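You operate a simulated robot arm through the tools that you are given. There is no shell and no other tool. Be economical: measure what you need, move in short steps, check, and stop when the job is done.

You are at the controls of a simulated robot arm. One attempt, no reset.

## Task
Zero the empty gauge, then close it on steel roller 4.
Fine: switch it on, close the jaw and zero it with the trim dial; leave it on.

It is judged by the outcome, as a careful person would: the job done as asked, and still so three seconds after it is handed in. It fails if anything else is knocked over, pushed out of place, dropped, spilled or broken.

## Robot
A 7-joint arm with a two-finger parallel gripper, fixed in place. Base frame: the origin is at the foot of the arm, x ahead of it, y to its left, z up; the work surface is at about z = 0. Units: mm, rad, N and s.
With the tool pointing down near the work surface it reaches from about 240 to 620 mm from the base axis. Its first joint turns from -1.152 to 1.152 rad. Payload 2.6 kg.
The TCP is the grasp point between the finger pads, 30 mm short of the fingertips. In the tool frame z runs along the fingers and y along their closing line. The gripper opens to 94 mm. The fingers are 28 mm wide and 10 mm thick; the gripper's body (50 by 96 mm) begins 55 mm behind the TCP.
Orientation is that of the tool frame in the base frame, as a unit quaternion [x, y, z, w]. With the fingers straight down and closing along the base's y, the tool's x points along the base's -x, its y along +y and its z along -z.

## Interface
- The arm moves only by the tool nudge_tool. Its argument "commands" is a list that holds one entry, the list of rows, each a list of 7 numbers: the turn, a rotation vector about the tool's x, y, z in rad, then the shift along the tool's x, y, z in mm, then the opening, from 0 (shut) to 1 (fully open). In form: [[[ax, ay, az, dx, dy, dz, grip], ...]]. A call has 1 to 20 rows; each row shifts and turns the commanded pose from where the row before left it, along the tool's axes as they then stand. Each row takes 0.2 s and may step no farther than 50 mm and 0.15 rad from the row before; otherwise, or with a gripper value out of range, the whole call is refused. A pose out of reach is approached as far as the arm can. The call stops where the force on the tool passes 70 N (or 10 N more than at its start, if that is more) or the arm is blocked; 0.2 s more then pass. Each finger travels about 72 mm/s and halts on what it meets, pressing with about 32 N; the grip force reading is that of the motor and also rises with nothing between the fingers. The clock runs only during rows and for 0.2 s after the last one: add rows that do not move to give the fingers time. The reply holds the time, the measured pose of the TCP, the force on the tool along the base axes, the opening and the grip force, in the units named above and with some noise, and new pictures: "pictures" is both (left out), scene, wrist or none.
- Cameras (640 x 400 px; columns grow to the right, rows downward): "scene" is fixed at [30.1, 428.9, 562.9]; the picture's right is [-0.83, -0.56, 0.00], its down [-0.33, 0.48, -0.81] and it looks along [0.45, -0.67, -0.58] (base axes); focal length 311 px, centre (320, 200). "wrist" rides on the gripper at [76, 14, -102] in the tool frame; the picture's right is [-0.18, 0.98, 0.00], its down [-0.75, -0.14, -0.64] and it looks along [-0.63, -0.12, 0.77] (tool axes); focal length 243 px, centre (320, 200). There is no depth. A picture from a camera that has moved, and an enlarged one, comes with that camera's place and axes in the base frame and with its lens.
- enlarge(camera, box): a new picture of the part [left, top, right, bottom] of that camera's present view, enlarged. It takes no simulated time.
- job_done(): hands the job in; it is judged then, once.

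Work in short steps. Places have to be worked out from the pictures, the camera data and where the tool is seen: move nearer, look again, correct. Check each grasp and each placing, and mend what went wrong. You have 120 turns and 170 pictures in all, those below and enlarged ones among them. Open the gripper and draw the arm clear of the work before you hand the job in, unless the task says otherwise; then end with one line.

The tools are called after "Call:" as a command line: name --argument value ..., lists and objects as JSON in quotes. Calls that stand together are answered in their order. nudge_tool: Moves the arm, as the interface text tells. Its arguments: {"type":"object","properties":{"commands":{"type":"array"},"pictures":{"type":"string","enum":["both","scene","wrist","none"]}},"required":["commands"]} The other tools are called the same way: enlarge (camera, box) takes an enlarged picture of a part of a camera's view; job_done () hands the job in.

At the start:

```text
time_s: 0.0
tcp_pos: [361.2, 20.7, 368.7]
tool_rot: [0.0, 1.0, 0.0, -0.001]
ft_force: [0.4, -0.8, 0.1]
width: 94.4
finger_force: 0.1
```

scene: 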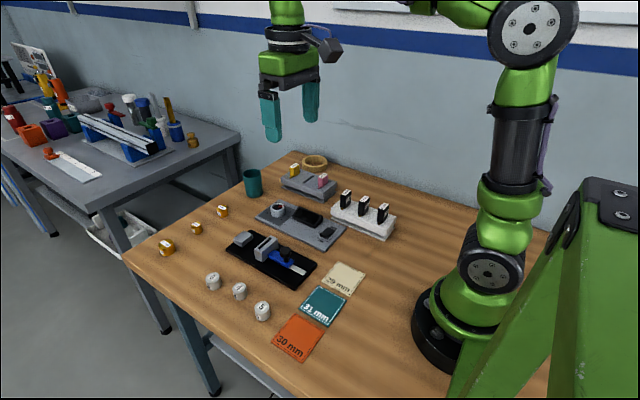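
wrist: 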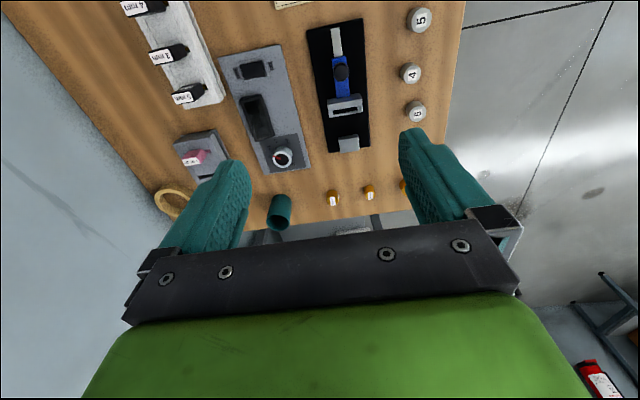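

The pictures show a gauge (black base with blue slide), a gray panel with knob and switch, and rollers. I'll enlarge these to identify the parts.

Call:
enlarge --camera "scene" --box '[220, 180, 360, 290]'

Call:
enlarge --camera "wrist" --box '[220, 0, 460, 180]'

Call:
enlarge --camera "scene" --box '[140, 180, 300, 340]'

```text
3.64 times, centred on (290, 235) of scene
camera zoom: at [30.1, 428.9, 562.9], right [-0.83, -0.56, 0.0], down [-0.33, 0.48, -0.81], along [0.45, -0.67, -0.58], focal length 1131 px, centre (429, 73)
```

zoom: 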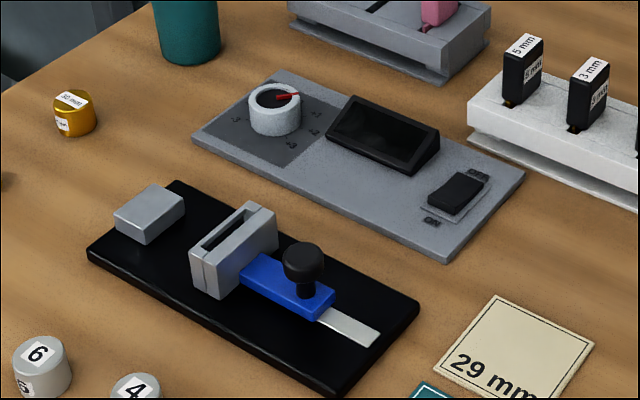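

```text
2.22 times, centred on (340, 90) of wrist
camera zoom: at [284.2, 35.0, 471.0], right [0.18, 0.98, 0.0], down [0.75, -0.14, 0.64], along [0.63, -0.12, -0.77], focal length 539 px, centre (276, 444)
```

zoom: 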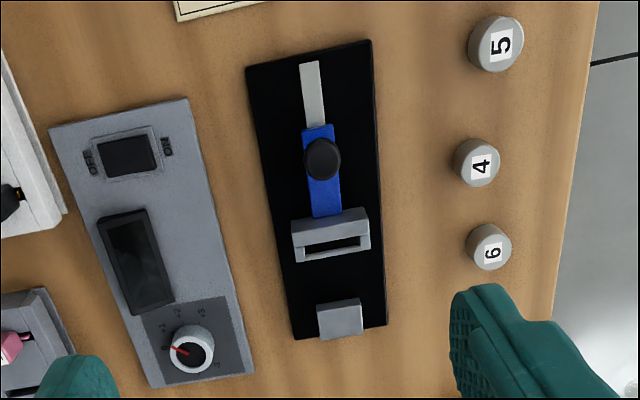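

```text
2.50 times, centred on (220, 260) of scene
camera zoom: at [30.1, 428.9, 562.9], right [-0.83, -0.56, 0.0], down [-0.33, 0.48, -0.81], along [0.45, -0.67, -0.58], focal length 778 px, centre (570, 50)
```

zoom: 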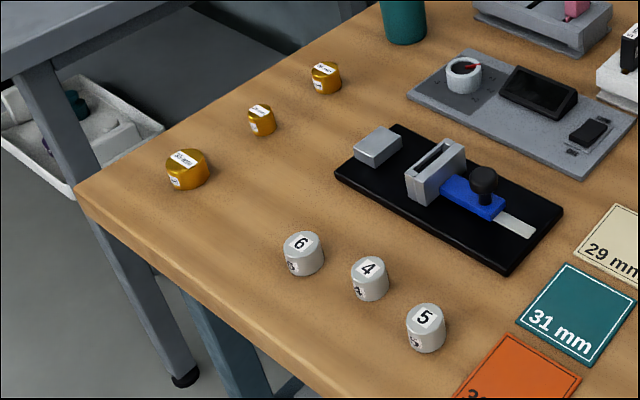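

The gauge lies along base x at y≈48. The rocker is near (355,-88) and the dial near (518,-85). I'll move to view the panel more closely, closing the fingers for pressing.

Call:
nudge_tool --commands '[[[0, 0, 0, 15, -27, 30, 0.5], [0, 0, 0, 15, -27, 30, 0], [0, 0, 0, 15, -27, 30, 0], [0, 0, 0, 15, -27, 30, 0], [0, 0, 0, 0, 0, 0, 0]]]' --pictures "wrist"

```text
time_s: 1.2
tcp_pos: [301.0, -87.6, 249.0]
tool_rot: [0.0, 1.0, 0.0, 0.001]
ft_force: [-0.3, 0.0, -0.2]
width: 0.1
finger_force: 32.1
camera wrist: at [224.1, -73.0, 350.9], right [0.18, 0.98, 0.0], down [0.75, -0.14, 0.64], along [0.63, -0.12, -0.77], focal length 243 px, centre (320, 200)
```

wrist: 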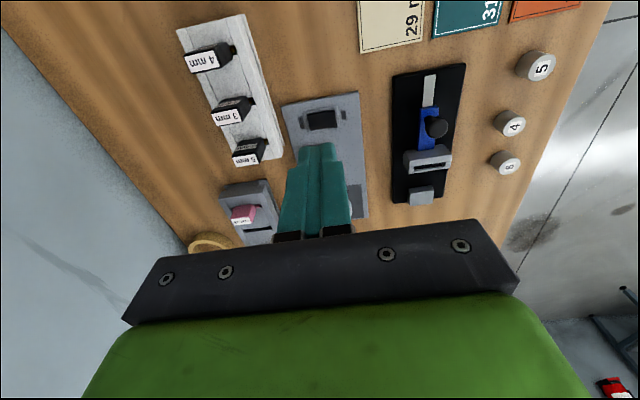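

Call:
enlarge --camera "wrist" --box '[260, 80, 380, 155]'

Call:
enlarge --camera "wrist" --box '[380, 50, 540, 215]'

Call:
enlarge --camera "scene" --box '[300, 210, 350, 250]'

```text
5.33 times, centred on (320, 118) of wrist
camera zoom: at [224.1, -73.0, 350.9], right [0.18, 0.98, 0.0], down [0.75, -0.14, 0.64], along [0.63, -0.12, -0.77], focal length 1294 px, centre (320, 640)
```

zoom: 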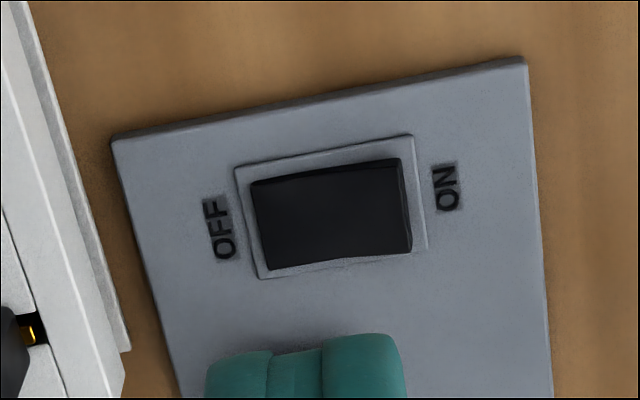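

```text
2.42 times, centred on (460, 132) of wrist
camera zoom: at [224.1, -73.0, 350.9], right [0.18, 0.98, 0.0], down [0.75, -0.14, 0.64], along [0.63, -0.12, -0.77], focal length 588 px, centre (-19, 364)
```

zoom: 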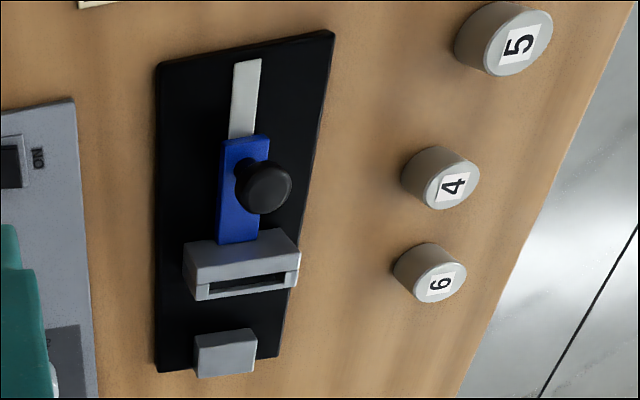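

```text
10.00 times, centred on (325, 230) of scene
camera zoom: at [30.1, 428.9, 562.9], right [-0.83, -0.56, 0.0], down [-0.33, 0.48, -0.81], along [0.45, -0.67, -0.58], focal length 3111 px, centre (270, -100)
```

zoom: 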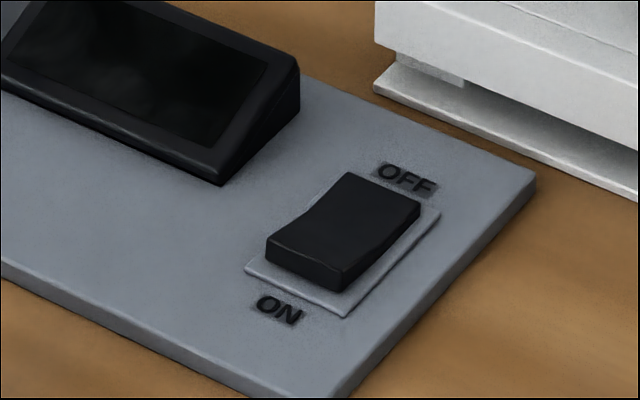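

The rocker's raised ON end is at about (357,-75) and its centre at y≈-95. I'll descend with closed fingers to just above y≈-81.

Call:
nudge_tool --commands '[[[0, 0, 0, -28, 3.3, 0, 0], [0, 0, 0, -28, 3.3, 0, 0], [0, 0, 0, 0, 0, 48, 0], [0, 0, 0, 0, 0, 48, 0], [0, 0, 0, 0, 0, 48, 0], [0, 0, 0, 0, 0, 45, 0], [0, 0, 0, 0, 0, 0, 0]]]' --pictures "scene"

Call:
enlarge --camera "scene" --box '[280, 190, 360, 250]'

```text
time_s: 2.8
tcp_pos: [356.6, -80.9, 60.2]
tool_rot: [0.0, 1.0, 0.0, 0.0]
ft_force: [0.0, 0.1, -0.7]
width: 0.2
finger_force: 32.2
```

scene: 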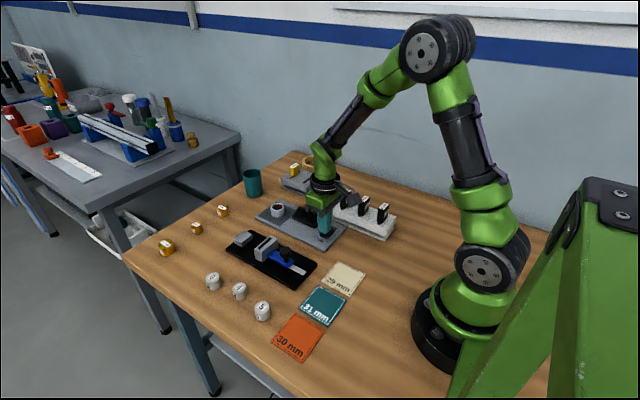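

```text
6.67 times, centred on (320, 220) of scene
camera zoom: at [30.1, 428.9, 562.9], right [-0.83, -0.56, 0.0], down [-0.33, 0.48, -0.81], along [0.45, -0.67, -0.58], focal length 2074 px, centre (320, 67)
```

zoom: 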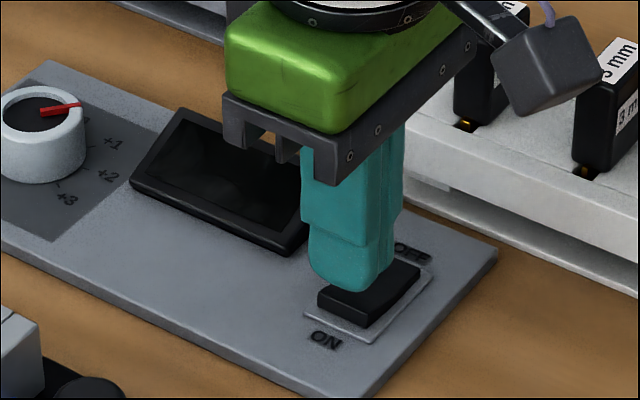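

The fingertip is above the ON half of the rocker, so I'll press down slowly.

Call:
nudge_tool --commands '[[[0, 0, 0, 0, -1, 4, 0], [0, 0, 0, 0, 0, 4, 0], [0, 0, 0, 0, 0, 3, 0], [0, 0, 0, 0, 0, 2, 0], [0, 0, 0, 0, 0, 2, 0]]]' --pictures "none"

Call:
enlarge --camera "scene" --box '[280, 190, 360, 250]'

```text
time_s: 4.0
tcp_pos: [356.4, -81.8, 46.1]
tool_rot: [0.0, 1.0, 0.001, 0.001]
ft_force: [-11.3, 4.4, 29.8]
width: 0.1
finger_force: 31.5
```

```text
6.67 times, centred on (320, 220) of scene
camera zoom: at [30.0, 428.9, 562.8], right [-0.83, -0.56, 0.0], down [-0.33, 0.48, -0.81], along [0.45, -0.67, -0.58], focal length 2074 px, centre (320, 67)
```

zoom: 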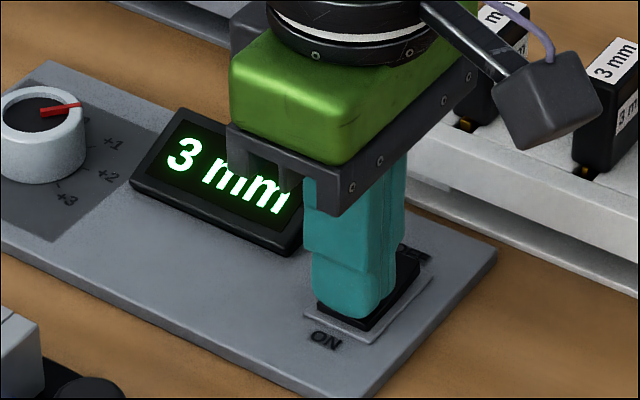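

The display is lit. I'll rise and read it fully.

Call:
nudge_tool --commands '[[[0, 0, 0, 0, 0, -10, 0], [0, 0, 0, 0, 0, -45, 0], [0, 0, 0, 25, 25, -35, 0], [0, 0, 0, 25, 35, -25, 0.6], [0, 0, 0, 0, 35, -10, 0.6], [0, 0, 0, 0, 0, 0, 0.6]]]' --pictures "wrist"

Call:
enlarge --camera "scene" --box '[220, 190, 360, 290]'

```text
time_s: 5.4
tcp_pos: [305.6, 13.4, 169.0]
tool_rot: [-0.001, 1.0, 0.0, 0.0]
ft_force: [0.5, 0.2, -0.2]
width: 56.4
finger_force: 0.1
camera wrist: at [229.4, 27.5, 272.0], right [0.18, 0.98, 0.0], down [0.75, -0.14, 0.64], along [0.63, -0.12, -0.77], focal length 243 px, centre (320, 200)
```

wrist: 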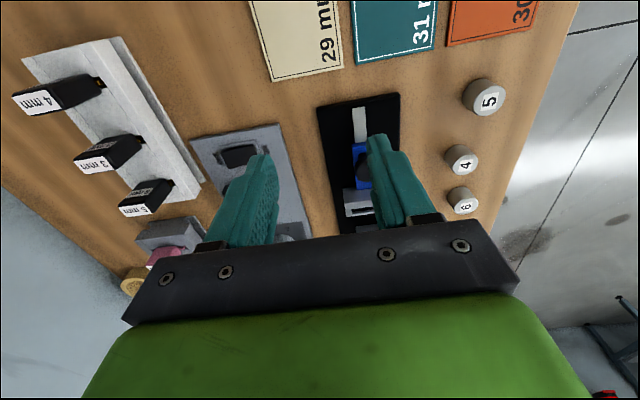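

```text
4.00 times, centred on (290, 240) of scene
camera zoom: at [30.1, 428.9, 562.9], right [-0.83, -0.56, 0.0], down [-0.33, 0.48, -0.81], along [0.45, -0.67, -0.58], focal length 1244 px, centre (440, 40)
```

zoom: 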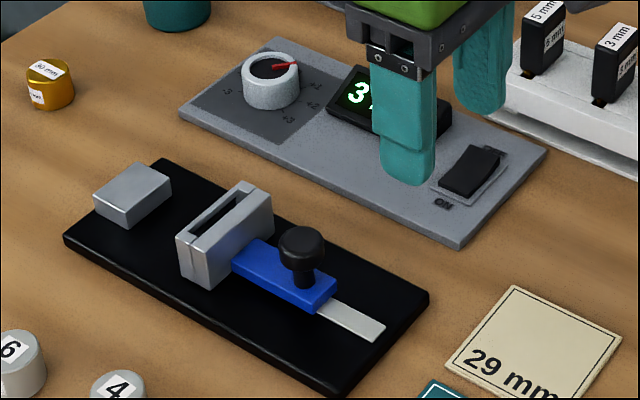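

The gauge is aligned with base x, centred at y≈48, with the slider knob near (379,48). I'll move over the knob with fingers open and check the display once it's clear.

Call:
nudge_tool --commands '[[[0, 0, 0, -37, 17.3, 0, 0.5], [0, 0, 0, -36.4, 17.3, 0, 0.5], [0, 0, 0, 0, 0, 40, 0.5], [0, 0, 0, 0, 0, 26, 0.5], [0, 0, 0, 0, 0, 0, 0.5]]]' --pictures "wrist"

Call:
enlarge --camera "scene" --box '[220, 180, 360, 280]'

```text
time_s: 6.6
tcp_pos: [379.7, 47.3, 103.2]
tool_rot: [0.0, 1.0, 0.0, -0.001]
ft_force: [-0.2, 0.2, -0.6]
width: 47.2
finger_force: 0.0
camera wrist: at [303.5, 61.6, 205.9], right [0.18, 0.98, 0.0], down [0.75, -0.14, 0.64], along [0.63, -0.12, -0.77], focal length 243 px, centre (320, 200)
```

wrist: 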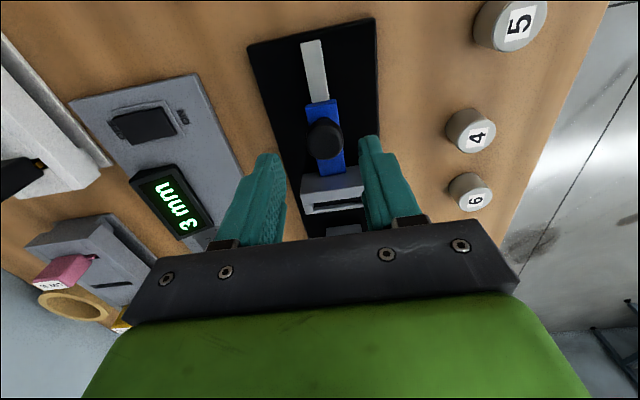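

```text
4.00 times, centred on (290, 230) of scene
camera zoom: at [30.1, 428.9, 562.9], right [-0.83, -0.56, 0.0], down [-0.33, 0.48, -0.81], along [0.45, -0.67, -0.58], focal length 1244 px, centre (440, 80)
```

zoom: 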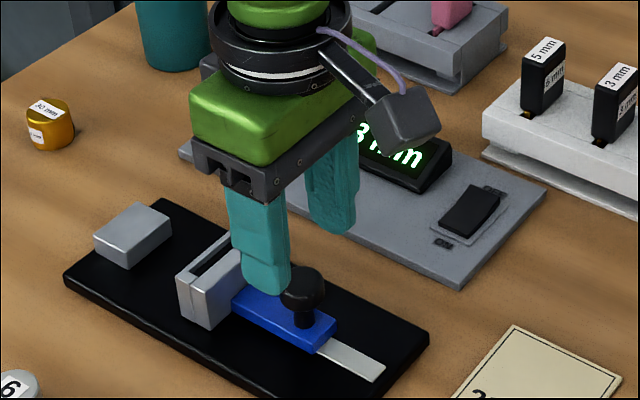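

The display reads "3 mm". The knob is at about (376,50), cap z≈50. I'll descend around it and close gently.

Call:
nudge_tool --commands '[[[0, 0, 0, 3, 2, 15, 0.5], [0, 0, 0, 0, 0, 15, 0.5], [0, 0, 0, 0, 0, 8, 0.5], [0, 0, 0, 0, 0, 0, 0.5], [0, 0, 0, 0, 0, 0, 0.3], [0, 0, 0, 0, 0, 0, 0.1], [0, 0, 0, 0, 0, 0, 0.1]]]' --pictures "wrist"

Call:
enlarge --camera "scene" --box '[220, 180, 360, 280]'

```text
time_s: 8.2
tcp_pos: [376.5, 50.5, 65.1]
tool_rot: [-0.001, 1.0, 0.002, 0.0]
ft_force: [1.2, 7.6, -5.4]
width: 25.1
finger_force: 44.7
camera wrist: at [300.3, 64.7, 167.9], right [0.18, 0.98, 0.0], down [0.75, -0.14, 0.64], along [0.63, -0.12, -0.77], focal length 243 px, centre (320, 200)
```

wrist: 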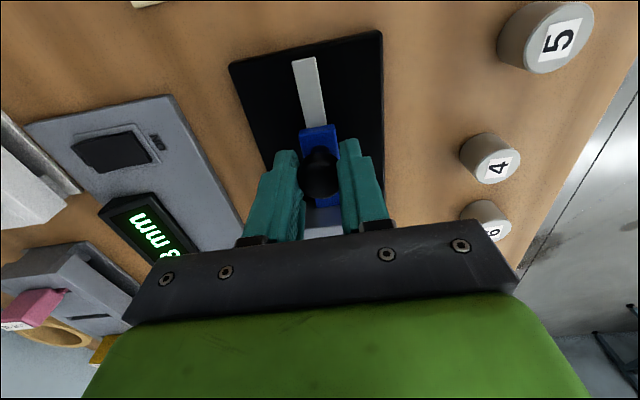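

```text
4.00 times, centred on (290, 230) of scene
camera zoom: at [30.1, 428.9, 562.9], right [-0.83, -0.56, 0.0], down [-0.33, 0.48, -0.81], along [0.45, -0.67, -0.58], focal length 1244 px, centre (440, 80)
```

zoom: 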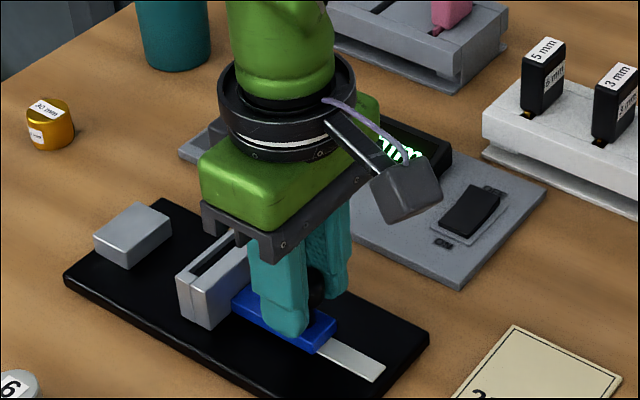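

The knob is held (25 mm). I'll slide the jaw toward the anvil (+x) in steps.

Call:
nudge_tool --commands '[[[0, 0, 0, -3, 0.7, 0, 0.1], [0, 0, 0, -4, 0, 0, 0.1], [0, 0, 0, -5, 0, 0, 0.1], [0, 0, 0, -5, 0, 0, 0.1]]]' --pictures "wrist"

Call:
enlarge --camera "scene" --box '[220, 180, 360, 280]'

```text
time_s: 9.2
tcp_pos: [395.1, 50.3, 65.3]
tool_rot: [0.0, 1.0, 0.0, 0.001]
ft_force: [2.8, 4.5, -3.1]
width: 25.3
finger_force: 45.2
camera wrist: at [317.8, 65.0, 167.9], right [0.18, 0.98, 0.0], down [0.75, -0.14, 0.64], along [0.63, -0.12, -0.77], focal length 243 px, centre (320, 200)
```

wrist: 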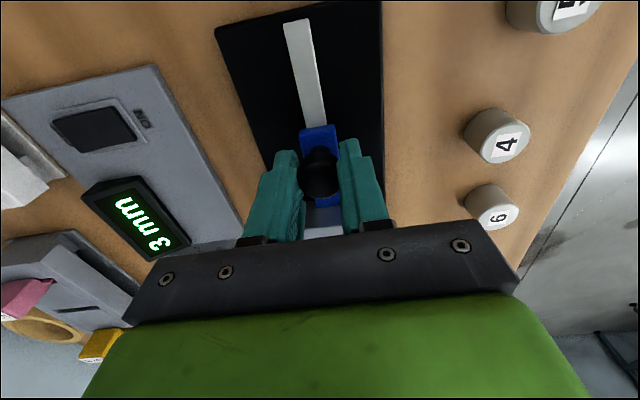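

```text
4.00 times, centred on (290, 230) of scene
camera zoom: at [30.1, 428.9, 562.9], right [-0.83, -0.56, 0.0], down [-0.33, 0.48, -0.81], along [0.45, -0.67, -0.58], focal length 1244 px, centre (440, 80)
```

zoom: 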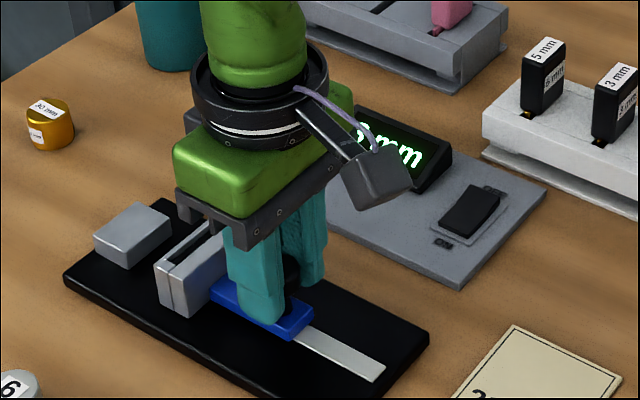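

The jaw moves freely and the reading still shows 3 mm. I'll continue until it touches the anvil.

Call:
nudge_tool --commands '[[[0, 0, 0, -5, 0, 0, 0.1], [0, 0, 0, -5, 0, 0, 0.1], [0, 0, 0, -4, 0, 0, 0.1], [0, 0, 0, -4, 0, 0, 0.1]]]' --pictures "wrist"

Call:
enlarge --camera "scene" --box '[220, 180, 360, 280]'

```text
time_s: 10.2
tcp_pos: [411.6, 49.9, 64.3]
tool_rot: [-0.001, 1.0, -0.001, 0.0]
ft_force: [3.3, 5.1, -7.7]
width: 25.4
finger_force: 44.6
camera wrist: at [335.6, 64.9, 167.8], right [0.18, 0.98, 0.0], down [0.75, -0.14, 0.64], along [0.63, -0.12, -0.77], focal length 243 px, centre (320, 200)
```

wrist: 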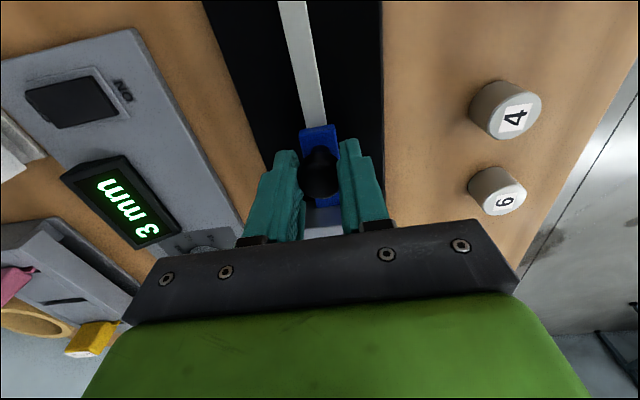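

```text
4.00 times, centred on (290, 230) of scene
camera zoom: at [30.1, 428.9, 562.9], right [-0.83, -0.56, 0.0], down [-0.33, 0.48, -0.81], along [0.45, -0.67, -0.58], focal length 1244 px, centre (440, 80)
```

zoom: 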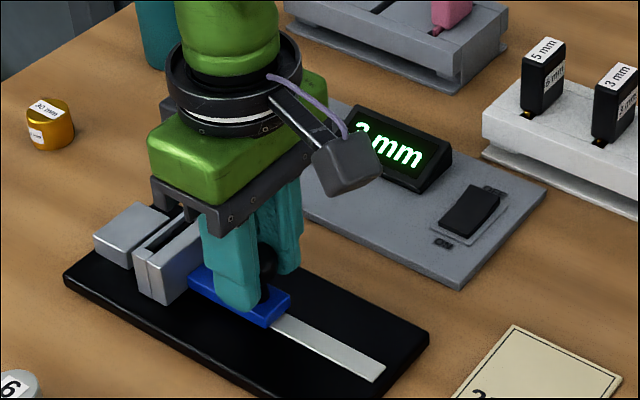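

About 10 mm of gap remains, so I'll take smaller steps.

Call:
nudge_tool --commands '[[[0, 0, 0, -2.5, 0, 0, 0.1], [0, 0, 0, -2.5, 0, 0, 0.1], [0, 0, 0, -2, 0, 0, 0.1]]]' --pictures "none"

Call:
enlarge --camera "scene" --box '[220, 190, 320, 260]'

```text
time_s: 11.0
tcp_pos: [419.8, 50.1, 66.7]
tool_rot: [0.0, 1.0, 0.0, 0.0]
ft_force: [1.9, 2.0, -3.6]
width: 25.1
finger_force: 45.0
```

```text
5.71 times, centred on (270, 225) of scene
camera zoom: at [30.1, 428.9, 562.9], right [-0.83, -0.56, 0.0], down [-0.33, 0.48, -0.81], along [0.45, -0.67, -0.58], focal length 1778 px, centre (606, 57)
```

zoom: 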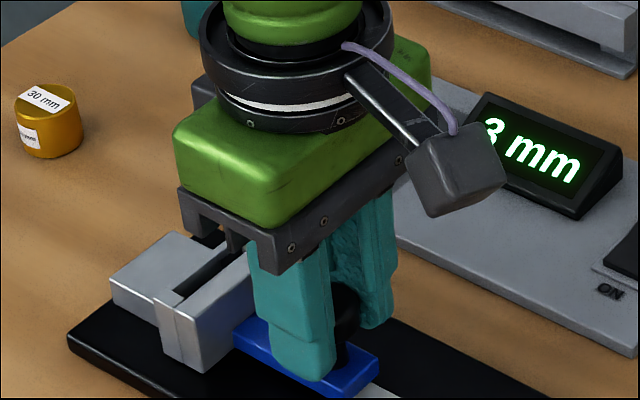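

The jaw looks almost in contact. I'll push gently further, watching the force.

Call:
nudge_tool --commands '[[[0, 0, 0, -1.5, 0, 0, 0.1], [0, 0, 0, -1.5, 0, 0, 0.1], [0, 0, 0, -1, 0, 0, 0.1]]]' --pictures "none"

Call:
enlarge --camera "scene" --box '[220, 190, 320, 260]'

```text
time_s: 11.8
tcp_pos: [423.4, 49.9, 64.7]
tool_rot: [0.0, 1.0, 0.0, 0.0]
ft_force: [2.8, 0.6, -7.1]
width: 25.4
finger_force: 44.7
```

```text
5.71 times, centred on (270, 225) of scene
camera zoom: at [30.1, 428.9, 562.9], right [-0.83, -0.56, 0.0], down [-0.33, 0.48, -0.81], along [0.45, -0.67, -0.58], focal length 1778 px, centre (606, 57)
```

zoom: 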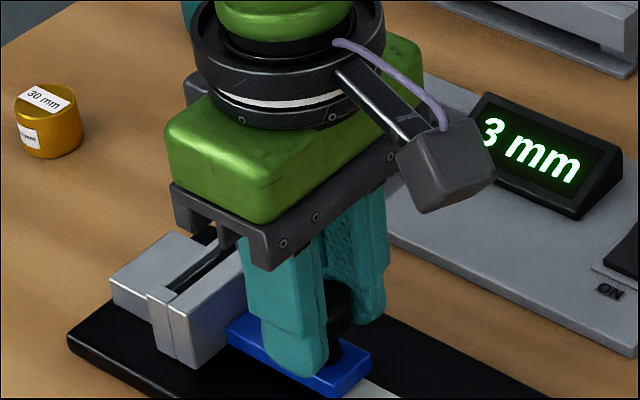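

No contact force yet, so I'll continue in small steps.

Call:
nudge_tool --commands '[[[0, 0, 0, -1.5, 0, 0, 0.1], [0, 0, 0, -1.5, 0, 0, 0.1], [0, 0, 0, -1, 0, 0, 0.1]]]' --pictures "none"

Call:
enlarge --camera "scene" --box '[220, 190, 320, 260]'

```text
time_s: 12.6
tcp_pos: [427.1, 50.2, 65.6]
tool_rot: [0.0, 1.0, 0.0, 0.0]
ft_force: [2.5, 0.2, -4.4]
width: 25.1
finger_force: 44.7
```

```text
5.71 times, centred on (270, 225) of scene
camera zoom: at [30.1, 428.9, 562.9], right [-0.83, -0.56, 0.0], down [-0.33, 0.48, -0.81], along [0.45, -0.67, -0.58], focal length 1778 px, centre (606, 57)
```

zoom: 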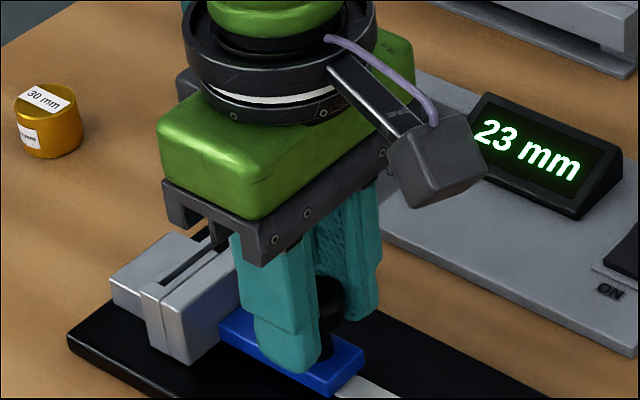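

The reading changed to 23 mm, so the sensor is now in range. I'll continue closing.

Call:
nudge_tool --commands '[[[0, 0, 0, -2, 0, 0, 0.1], [0, 0, 0, -2, 0, 0, 0.1], [0, 0, 0, -2, 0, 0, 0.1], [0, 0, 0, -2, 0, 0, 0.1]]]' --pictures "none"

Call:
enlarge --camera "scene" --box '[220, 190, 320, 260]'

```text
time_s: 13.6
tcp_pos: [434.2, 50.7, 64.9]
tool_rot: [0.0, 1.0, 0.0, 0.0]
ft_force: [1.9, -0.1, -4.8]
width: 25.1
finger_force: 45.4
```

```text
5.71 times, centred on (270, 225) of scene
camera zoom: at [30.1, 428.9, 562.9], right [-0.83, -0.56, 0.0], down [-0.33, 0.48, -0.81], along [0.45, -0.67, -0.58], focal length 1778 px, centre (606, 57)
```

zoom: 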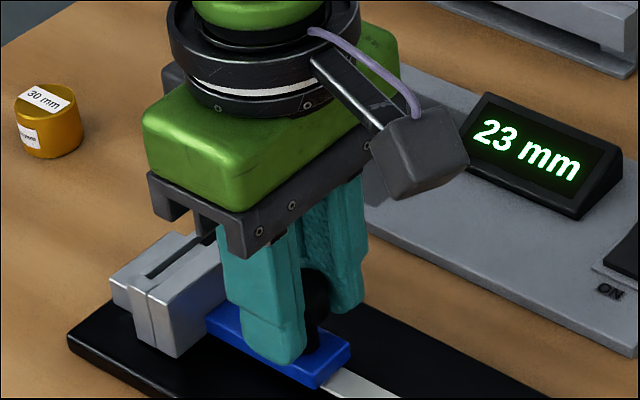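

Still 23 mm and free-moving. I'll continue closing.

Call:
nudge_tool --commands '[[[0, 0, 0, -2, 0, 0, 0.1], [0, 0, 0, -2, 0, 0, 0.1], [0, 0, 0, -2, 0, 0, 0.1]]]' --pictures "none"

Call:
enlarge --camera "scene" --box '[220, 190, 320, 260]'

```text
time_s: 14.4
tcp_pos: [441.8, 49.3, 65.6]
tool_rot: [-0.001, 1.0, -0.001, 0.0]
ft_force: [2.6, 2.9, -3.1]
width: 25.3
finger_force: 45.5
```

```text
5.71 times, centred on (270, 225) of scene
camera zoom: at [30.1, 428.9, 562.9], right [-0.83, -0.56, 0.0], down [-0.33, 0.48, -0.81], along [0.45, -0.67, -0.58], focal length 1778 px, centre (606, 57)
```

zoom: 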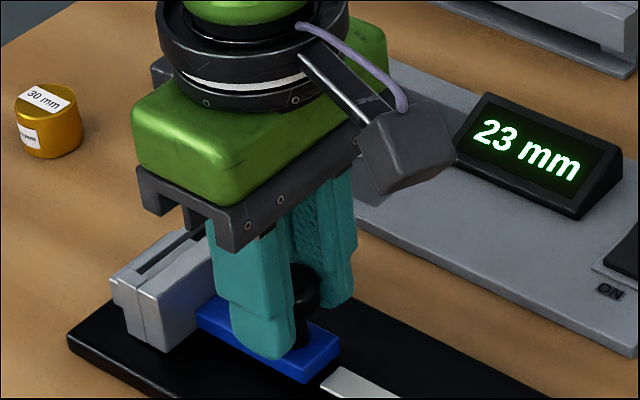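

Call:
nudge_tool --commands '[[[0, 0, 0, -1.5, 0, 0, 0.1], [0, 0, 0, -1.5, 0, 0, 0.1], [0, 0, 0, -1.5, 0, 0, 0.1]]]' --pictures "none"

Call:
enlarge --camera "scene" --box '[220, 190, 320, 260]'

```text
time_s: 15.2
tcp_pos: [443.4, 50.5, 64.6]
tool_rot: [0.0, 1.0, 0.0, -0.003]
ft_force: [-24.5, -0.5, 17.0]
width: 25.1
finger_force: 45.1
```

```text
5.71 times, centred on (270, 225) of scene
camera zoom: at [30.0, 428.9, 562.9], right [-0.83, -0.56, 0.0], down [-0.33, 0.48, -0.81], along [0.45, -0.67, -0.58], focal length 1778 px, centre (606, 57)
```

zoom: 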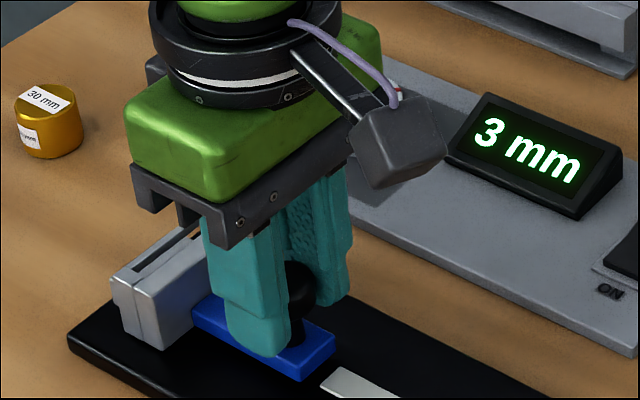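

The jaw is in contact (about 25 N) and the closed reading is 3 mm. I'll relax the push, release the knob, rise, and look at the dial.

Call:
nudge_tool --commands '[[[0, 0, 0, 1.3, 0, 0, 0.1], [0, 0, 0, 0, 0, 0, 0.4], [0, 0, 0, 0, 0, 0, 0.45], [0, 0, 0, 0, 0, 0, 0.45], [0, 0, 0, 0, 0, -30, 0.45], [0, 0, 0, 0, 0, -45, 0.45], [0, 0, 0, 40, 0, -30, 0.45], [0, 0, 0, 40, -10, -30, 0.45], [0, 0, 0, 20, -30, -30, 0.45], [0, 0, 0, 0, 0, 0, 0.45]]]' --pictures "wrist"

Call:
enlarge --camera "scene" --box '[220, 180, 360, 280]'

Call:
enlarge --camera "scene" --box '[250, 190, 310, 230]'

```text
refused: row 8 steps farther than a row can; nothing moved
```

```text
4.00 times, centred on (290, 230) of scene
camera zoom: at [30.0, 428.9, 562.9], right [-0.83, -0.56, 0.0], down [-0.33, 0.48, -0.81], along [0.45, -0.67, -0.58], focal length 1244 px, centre (440, 80)
```

zoom: 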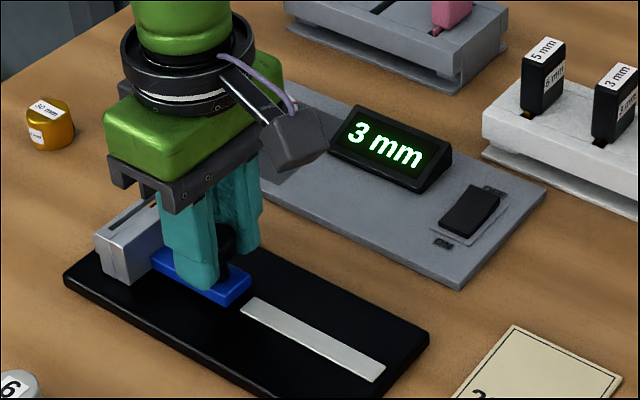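

```text
10.00 times, centred on (280, 210) of scene
camera zoom: at [30.0, 428.9, 562.9], right [-0.83, -0.56, 0.0], down [-0.33, 0.48, -0.81], along [0.45, -0.67, -0.58], focal length 3111 px, centre (720, 100)
```

zoom: 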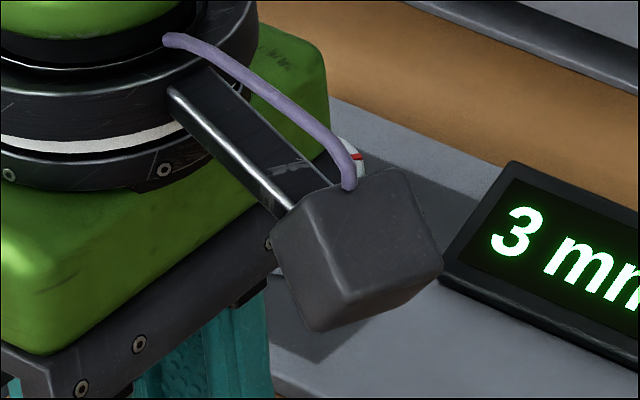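

One row was too long, so I'll redo it with shorter rows.

Call:
nudge_tool --commands '[[[0, 0, 0, 1.3, 0, 0, 0.1], [0, 0, 0, 0, 0, 0, 0.4], [0, 0, 0, 0, 0, 0, 0.45], [0, 0, 0, 0, 0, 0, 0.45], [0, 0, 0, 0, 0, -30, 0.45], [0, 0, 0, 0, 0, -45, 0.45], [0, 0, 0, 35, 0, -30, 0.45], [0, 0, 0, 35, -10, -30, 0.45], [0, 0, 0, 20, -30, -30, 0.45], [0, 0, 0, 0, 0, 0, 0.45]]]' --pictures "wrist"

Call:
enlarge --camera "scene" --box '[220, 180, 360, 280]'

Call:
enlarge --camera "scene" --box '[250, 190, 310, 230]'

```text
time_s: 17.4
tcp_pos: [353.0, 9.9, 231.2]
tool_rot: [0.0, 1.0, 0.0, 0.0]
ft_force: [0.9, -1.5, 0.4]
width: 42.4
finger_force: 0.0
camera wrist: at [277.0, 24.0, 333.2], right [0.18, 0.98, 0.0], down [0.75, -0.14, 0.64], along [0.63, -0.12, -0.77], focal length 243 px, centre (320, 200)
```

wrist: 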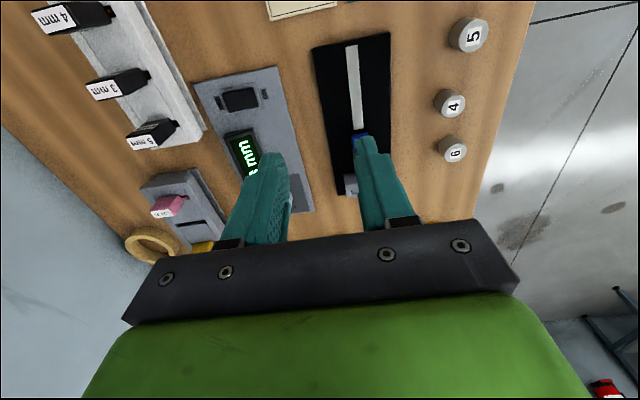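

```text
4.00 times, centred on (290, 230) of scene
camera zoom: at [30.1, 428.9, 562.9], right [-0.83, -0.56, 0.0], down [-0.33, 0.48, -0.81], along [0.45, -0.67, -0.58], focal length 1244 px, centre (440, 80)
```

zoom: 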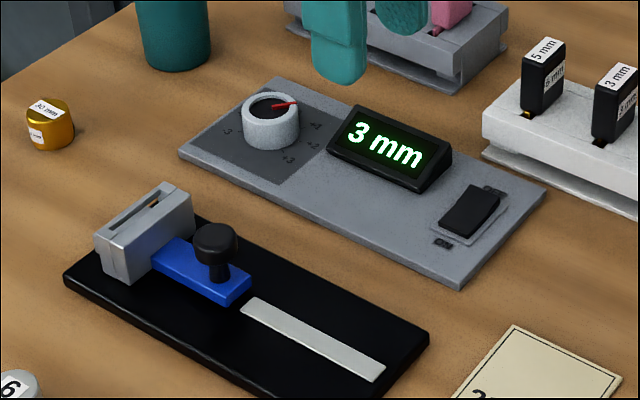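

```text
10.00 times, centred on (280, 210) of scene
camera zoom: at [30.1, 428.9, 562.9], right [-0.83, -0.56, 0.0], down [-0.33, 0.48, -0.81], along [0.45, -0.67, -0.58], focal length 3111 px, centre (720, 100)
```

zoom: 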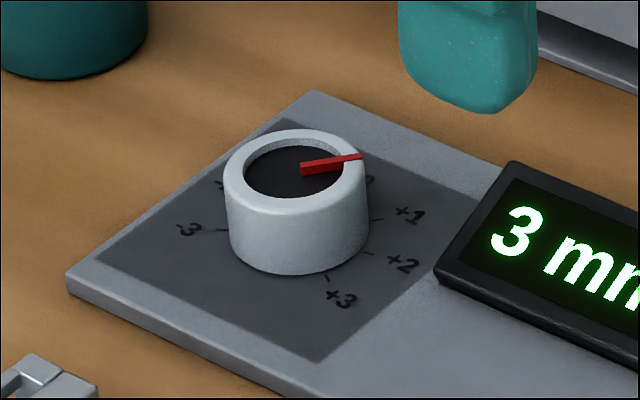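

The dial points at 0, the +1 to +3 marks run clockwise from above, and each unit is about 40°. I need -3, so the turn is about 120° counter-clockwise. The dial centre is near (525,-90) with radius about 20. I'll move above it.

Call:
nudge_tool --commands '[[[0, 0, 0, -34.4, -20, 0, 0.56], [0, 0, 0, -34.4, -20, 10, 0.56], [0, 0, 0, -34.4, -20, 25, 0.56], [0, 0, 0, -34.4, -20, 25, 0.56], [0, 0, 0, -34.4, -20, 25, 0.56], [0, 0, 0, 0, 0, 45, 0.56], [0, 0, 0, 0, 0, 0, 0.56]]]' --pictures "wrist"

Call:
enlarge --camera "scene" --box '[230, 150, 330, 230]'

Call:
enlarge --camera "wrist" --box '[240, 100, 400, 240]'

```text
time_s: 19.0
tcp_pos: [524.6, -89.6, 100.6]
tool_rot: [0.0, 1.0, -0.001, 0.001]
ft_force: [-0.4, -0.1, -0.2]
width: 52.7
finger_force: 0.1
camera wrist: at [448.7, -75.3, 202.6], right [0.18, 0.98, 0.0], down [0.75, -0.14, 0.64], along [0.63, -0.12, -0.77], focal length 243 px, centre (320, 200)
```

wrist: 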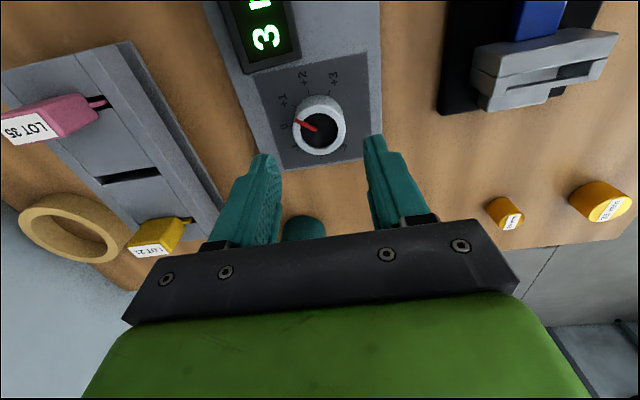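

```text
5.00 times, centred on (280, 190) of scene
camera zoom: at [30.1, 428.9, 562.9], right [-0.83, -0.56, 0.0], down [-0.33, 0.48, -0.81], along [0.45, -0.67, -0.58], focal length 1556 px, centre (520, 250)
```

zoom: 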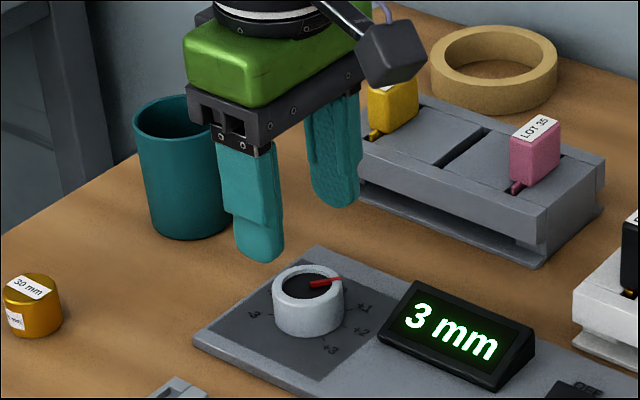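

```text
2.86 times, centred on (320, 170) of wrist
camera zoom: at [448.7, -75.3, 202.6], right [0.18, 0.98, 0.0], down [0.75, -0.14, 0.64], along [0.63, -0.12, -0.77], focal length 693 px, centre (320, 286)
```

zoom: 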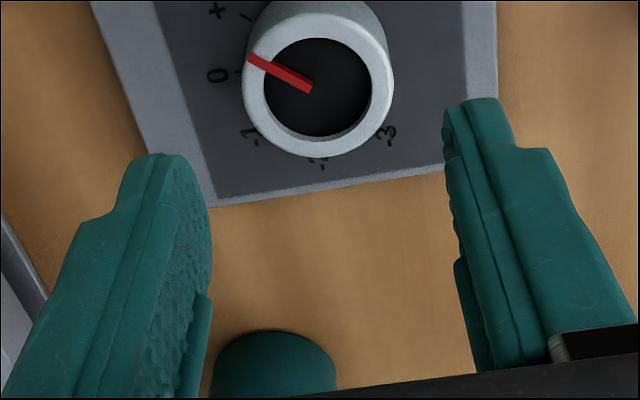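

The knob centre is at about (523.5,-90), 39 mm in diameter. I'll rotate +45° at this height, then check before descending.

Call:
nudge_tool --commands '[[[0, 0, 0, 1, -0.3, 0, 0.56], [0, 0, 0.131, 0, 0, 0, 0.56], [0, 0, 0.131, 0, 0, 0, 0.56], [0, 0, 0.131, 0, 0, 0, 0.56], [0, 0, 0.131, 0, 0, 0, 0.56], [0, 0, 0.131, 0, 0, 0, 0.56], [0, 0, 0.131, 0, 0, 0, 0.56], [0, 0, 0, 0, 0, 25, 0.56], [0, 0, 0, 0, 0, 0, 0.56]]]' --pictures "wrist"

Call:
enlarge --camera "scene" --box '[230, 150, 330, 230]'

```text
time_s: 21.0
tcp_pos: [524.9, -89.1, 74.5]
tool_rot: [0.384, 0.923, 0.0, 0.0]
ft_force: [-0.8, 0.1, -0.6]
width: 52.4
finger_force: 0.0
camera wrist: at [481.2, -25.1, 178.1], right [0.83, 0.56, 0.0], down [0.43, -0.63, 0.64], along [0.36, -0.53, -0.77], focal length 243 px, centre (320, 200)
```

wrist: 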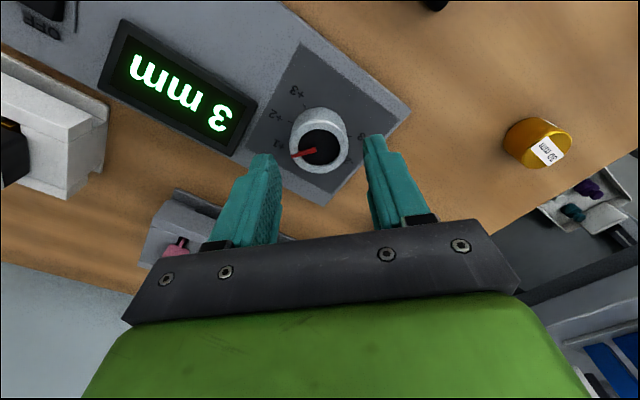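

```text
5.00 times, centred on (280, 190) of scene
camera zoom: at [30.1, 428.9, 562.9], right [-0.83, -0.56, 0.0], down [-0.33, 0.48, -0.81], along [0.45, -0.67, -0.58], focal length 1556 px, centre (520, 250)
```

zoom: 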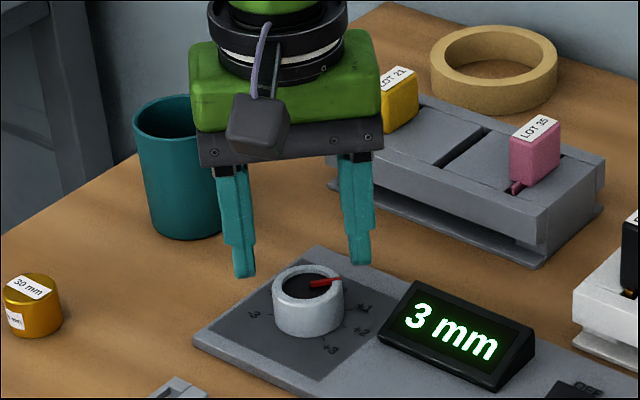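

Aligned on the knob at +45°. I'll descend and grip.

Call:
nudge_tool --commands '[[[0, 0, 0, 0, 0, 14, 0.56], [0, 0, 0, 0, 0, 13, 0.56], [0, 0, 0, 0, 0, 0, 0.56], [0, 0, 0, 0, 0, 0, 0.4], [0, 0, 0, 0, 0, 0, 0.3], [0, 0, 0, 0, 0, 0, 0.3]]]' --pictures "wrist"

Call:
enlarge --camera "scene" --box '[230, 150, 330, 230]'

```text
time_s: 22.4
tcp_pos: [524.5, -91.1, 47.8]
tool_rot: [0.384, 0.923, 0.0, 0.0]
ft_force: [-3.3, -3.1, 0.9]
width: 39.5
finger_force: 45.0
camera wrist: at [480.9, -26.0, 150.2], right [0.83, 0.56, 0.0], down [0.43, -0.63, 0.64], along [0.36, -0.53, -0.77], focal length 243 px, centre (320, 200)
```

wrist: 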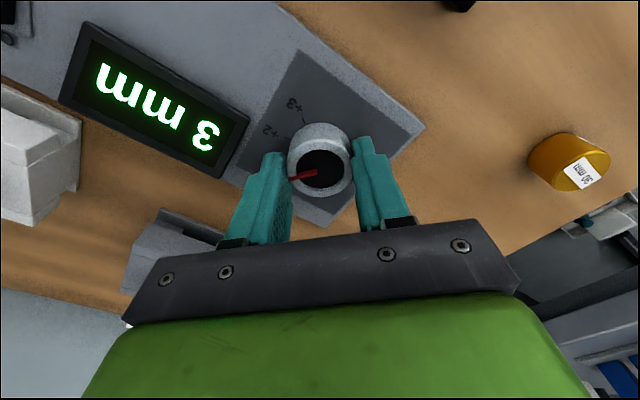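

```text
5.00 times, centred on (280, 190) of scene
camera zoom: at [30.1, 428.9, 562.9], right [-0.83, -0.56, 0.0], down [-0.33, 0.48, -0.81], along [0.45, -0.67, -0.58], focal length 1556 px, centre (520, 250)
```

zoom: 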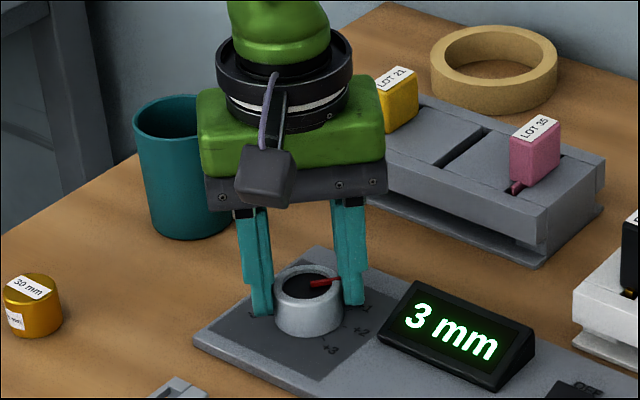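

The dial is gripped at 39.5 mm. I'll turn it counter-clockwise about 40° and check the reading.

Call:
nudge_tool --commands '[[[0, 0, -0.12, 0, 0, 0, 0.3], [0, 0, -0.12, 0, 0, 0, 0.3], [0, 0, -0.12, 0, 0, 0, 0.3], [0, 0, -0.12, 0, 0, 0, 0.3], [0, 0, -0.12, 0, 0, 0, 0.3], [0, 0, -0.1, 0, 0, 0, 0.3], [0, 0, 0, 0, 0, 0, 0.3]]]' --pictures "none"

Call:
enlarge --camera "scene" --box '[230, 150, 330, 230]'

```text
time_s: 24.0
tcp_pos: [524.9, -89.9, 47.7]
tool_rot: [0.042, 0.999, -0.001, -0.001]
ft_force: [-1.6, -8.0, -8.5]
width: 39.2
finger_force: 45.3
```

```text
5.00 times, centred on (280, 190) of scene
camera zoom: at [30.2, 428.9, 562.9], right [-0.83, -0.56, 0.0], down [-0.33, 0.48, -0.81], along [0.45, -0.67, -0.58], focal length 1556 px, centre (520, 250)
```

zoom: 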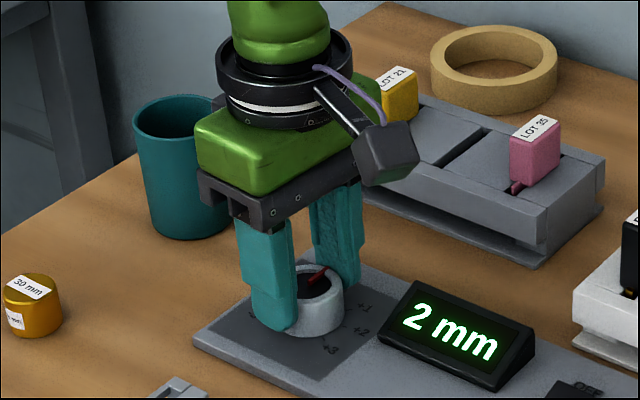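

The reading is now 2 mm, so the direction and scale are right. I'll turn 80° more.

Call:
nudge_tool --commands '[[[0, 0, -0.12, 0, 0, 0, 0.3], [0, 0, -0.12, 0, 0, 0, 0.3], [0, 0, -0.12, 0, 0, 0, 0.3], [0, 0, -0.12, 0, 0, 0, 0.3], [0, 0, -0.12, 0, 0, 0, 0.3], [0, 0, -0.12, 0, 0, 0, 0.3], [0, 0, -0.12, 0, 0, 0, 0.3], [0, 0, -0.12, 0, 0, 0, 0.3], [0, 0, -0.12, 0, 0, 0, 0.3], [0, 0, -0.12, 0, 0, 0, 0.3], [0, 0, -0.12, 0, 0, 0, 0.3], [0, 0, 0, 0, 0, 0, 0.3]]]' --pictures "none"

Call:
enlarge --camera "scene" --box '[230, 150, 330, 230]'

```text
time_s: 26.6
tcp_pos: [524.3, -91.3, 48.9]
tool_rot: [-0.579, 0.815, 0.001, -0.001]
ft_force: [-2.5, -10.4, -19.2]
width: 39.6
finger_force: 44.4
```

```text
5.00 times, centred on (280, 190) of scene
camera zoom: at [30.2, 428.9, 562.9], right [-0.83, -0.56, 0.0], down [-0.33, 0.48, -0.81], along [0.45, -0.67, -0.58], focal length 1556 px, centre (520, 250)
```

zoom: 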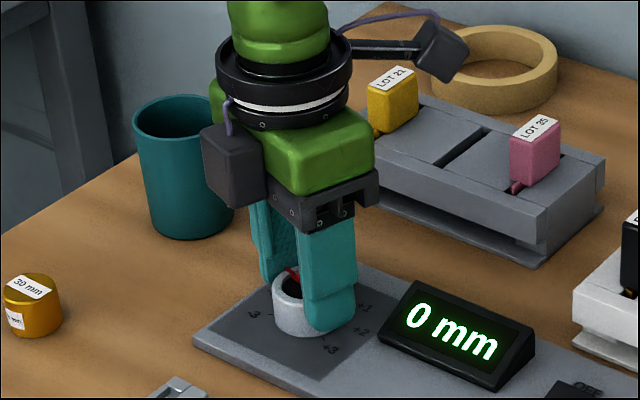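

The display reads 0 mm. I'll release, rise, and inspect the pointer.

Call:
nudge_tool --commands '[[[0, 0, 0, 0, 0, 0, 0.45], [0, 0, 0, 0, 0, 0, 0.55], [0, 0, 0, 0, 0, 0, 0.55], [0, 0, 0, 0, 0, -30, 0.55], [0, 0, 0, 0, 0, -45, 0.55], [0, 0, 0, 0, 0, -40, 0.55], [0, 0, 0, 0, 0, 0, 0.55]]]' --pictures "wrist"

Call:
enlarge --camera "scene" --box '[220, 180, 320, 260]'

Call:
enlarge --camera "scene" --box '[255, 190, 305, 225]'

```text
time_s: 28.2
tcp_pos: [525.6, -90.3, 164.4]
tool_rot: [-0.579, 0.815, 0.0, 0.0]
ft_force: [0.1, 0.1, -0.9]
width: 51.6
finger_force: 0.0
camera wrist: at [485.8, -157.2, 266.7], right [-0.87, 0.5, 0.0], down [0.38, 0.67, 0.64], along [0.32, 0.56, -0.77], focal length 243 px, centre (320, 200)
```

wrist: 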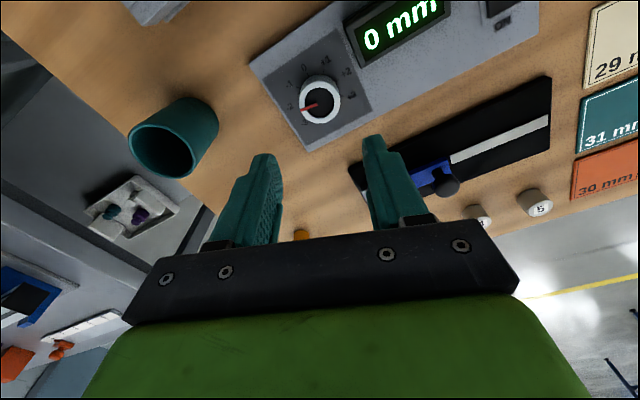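

```text
5.00 times, centred on (270, 220) of scene
camera zoom: at [30.1, 428.9, 562.9], right [-0.83, -0.56, 0.0], down [-0.33, 0.48, -0.81], along [0.45, -0.67, -0.58], focal length 1556 px, centre (570, 100)
```

zoom: 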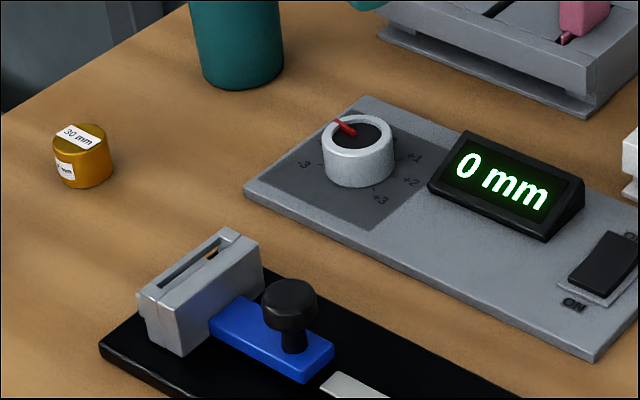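

```text
11.43 times, centred on (280, 208) of scene
camera zoom: at [30.1, 428.9, 562.9], right [-0.83, -0.56, 0.0], down [-0.33, 0.48, -0.81], along [0.45, -0.67, -0.58], focal length 3556 px, centre (777, 114)
```

zoom: 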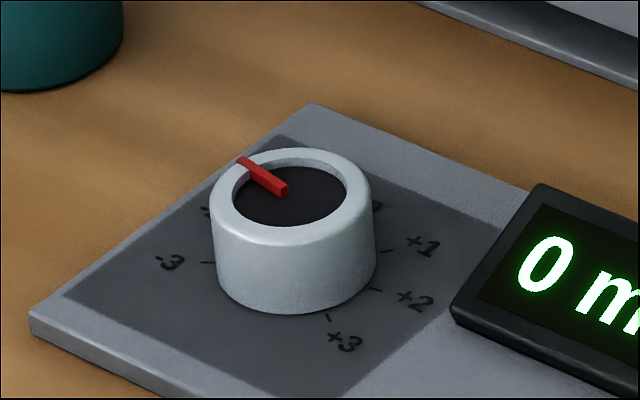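

Call:
enlarge --camera "wrist" --box '[270, 50, 370, 140]'

```text
4.44 times, centred on (320, 95) of wrist
camera zoom: at [485.8, -157.2, 266.7], right [-0.87, 0.5, 0.0], down [0.38, 0.67, 0.64], along [0.32, 0.56, -0.77], focal length 1078 px, centre (320, 667)
```

zoom: 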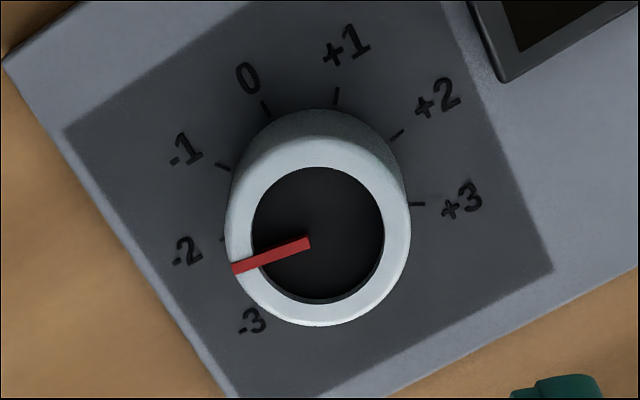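

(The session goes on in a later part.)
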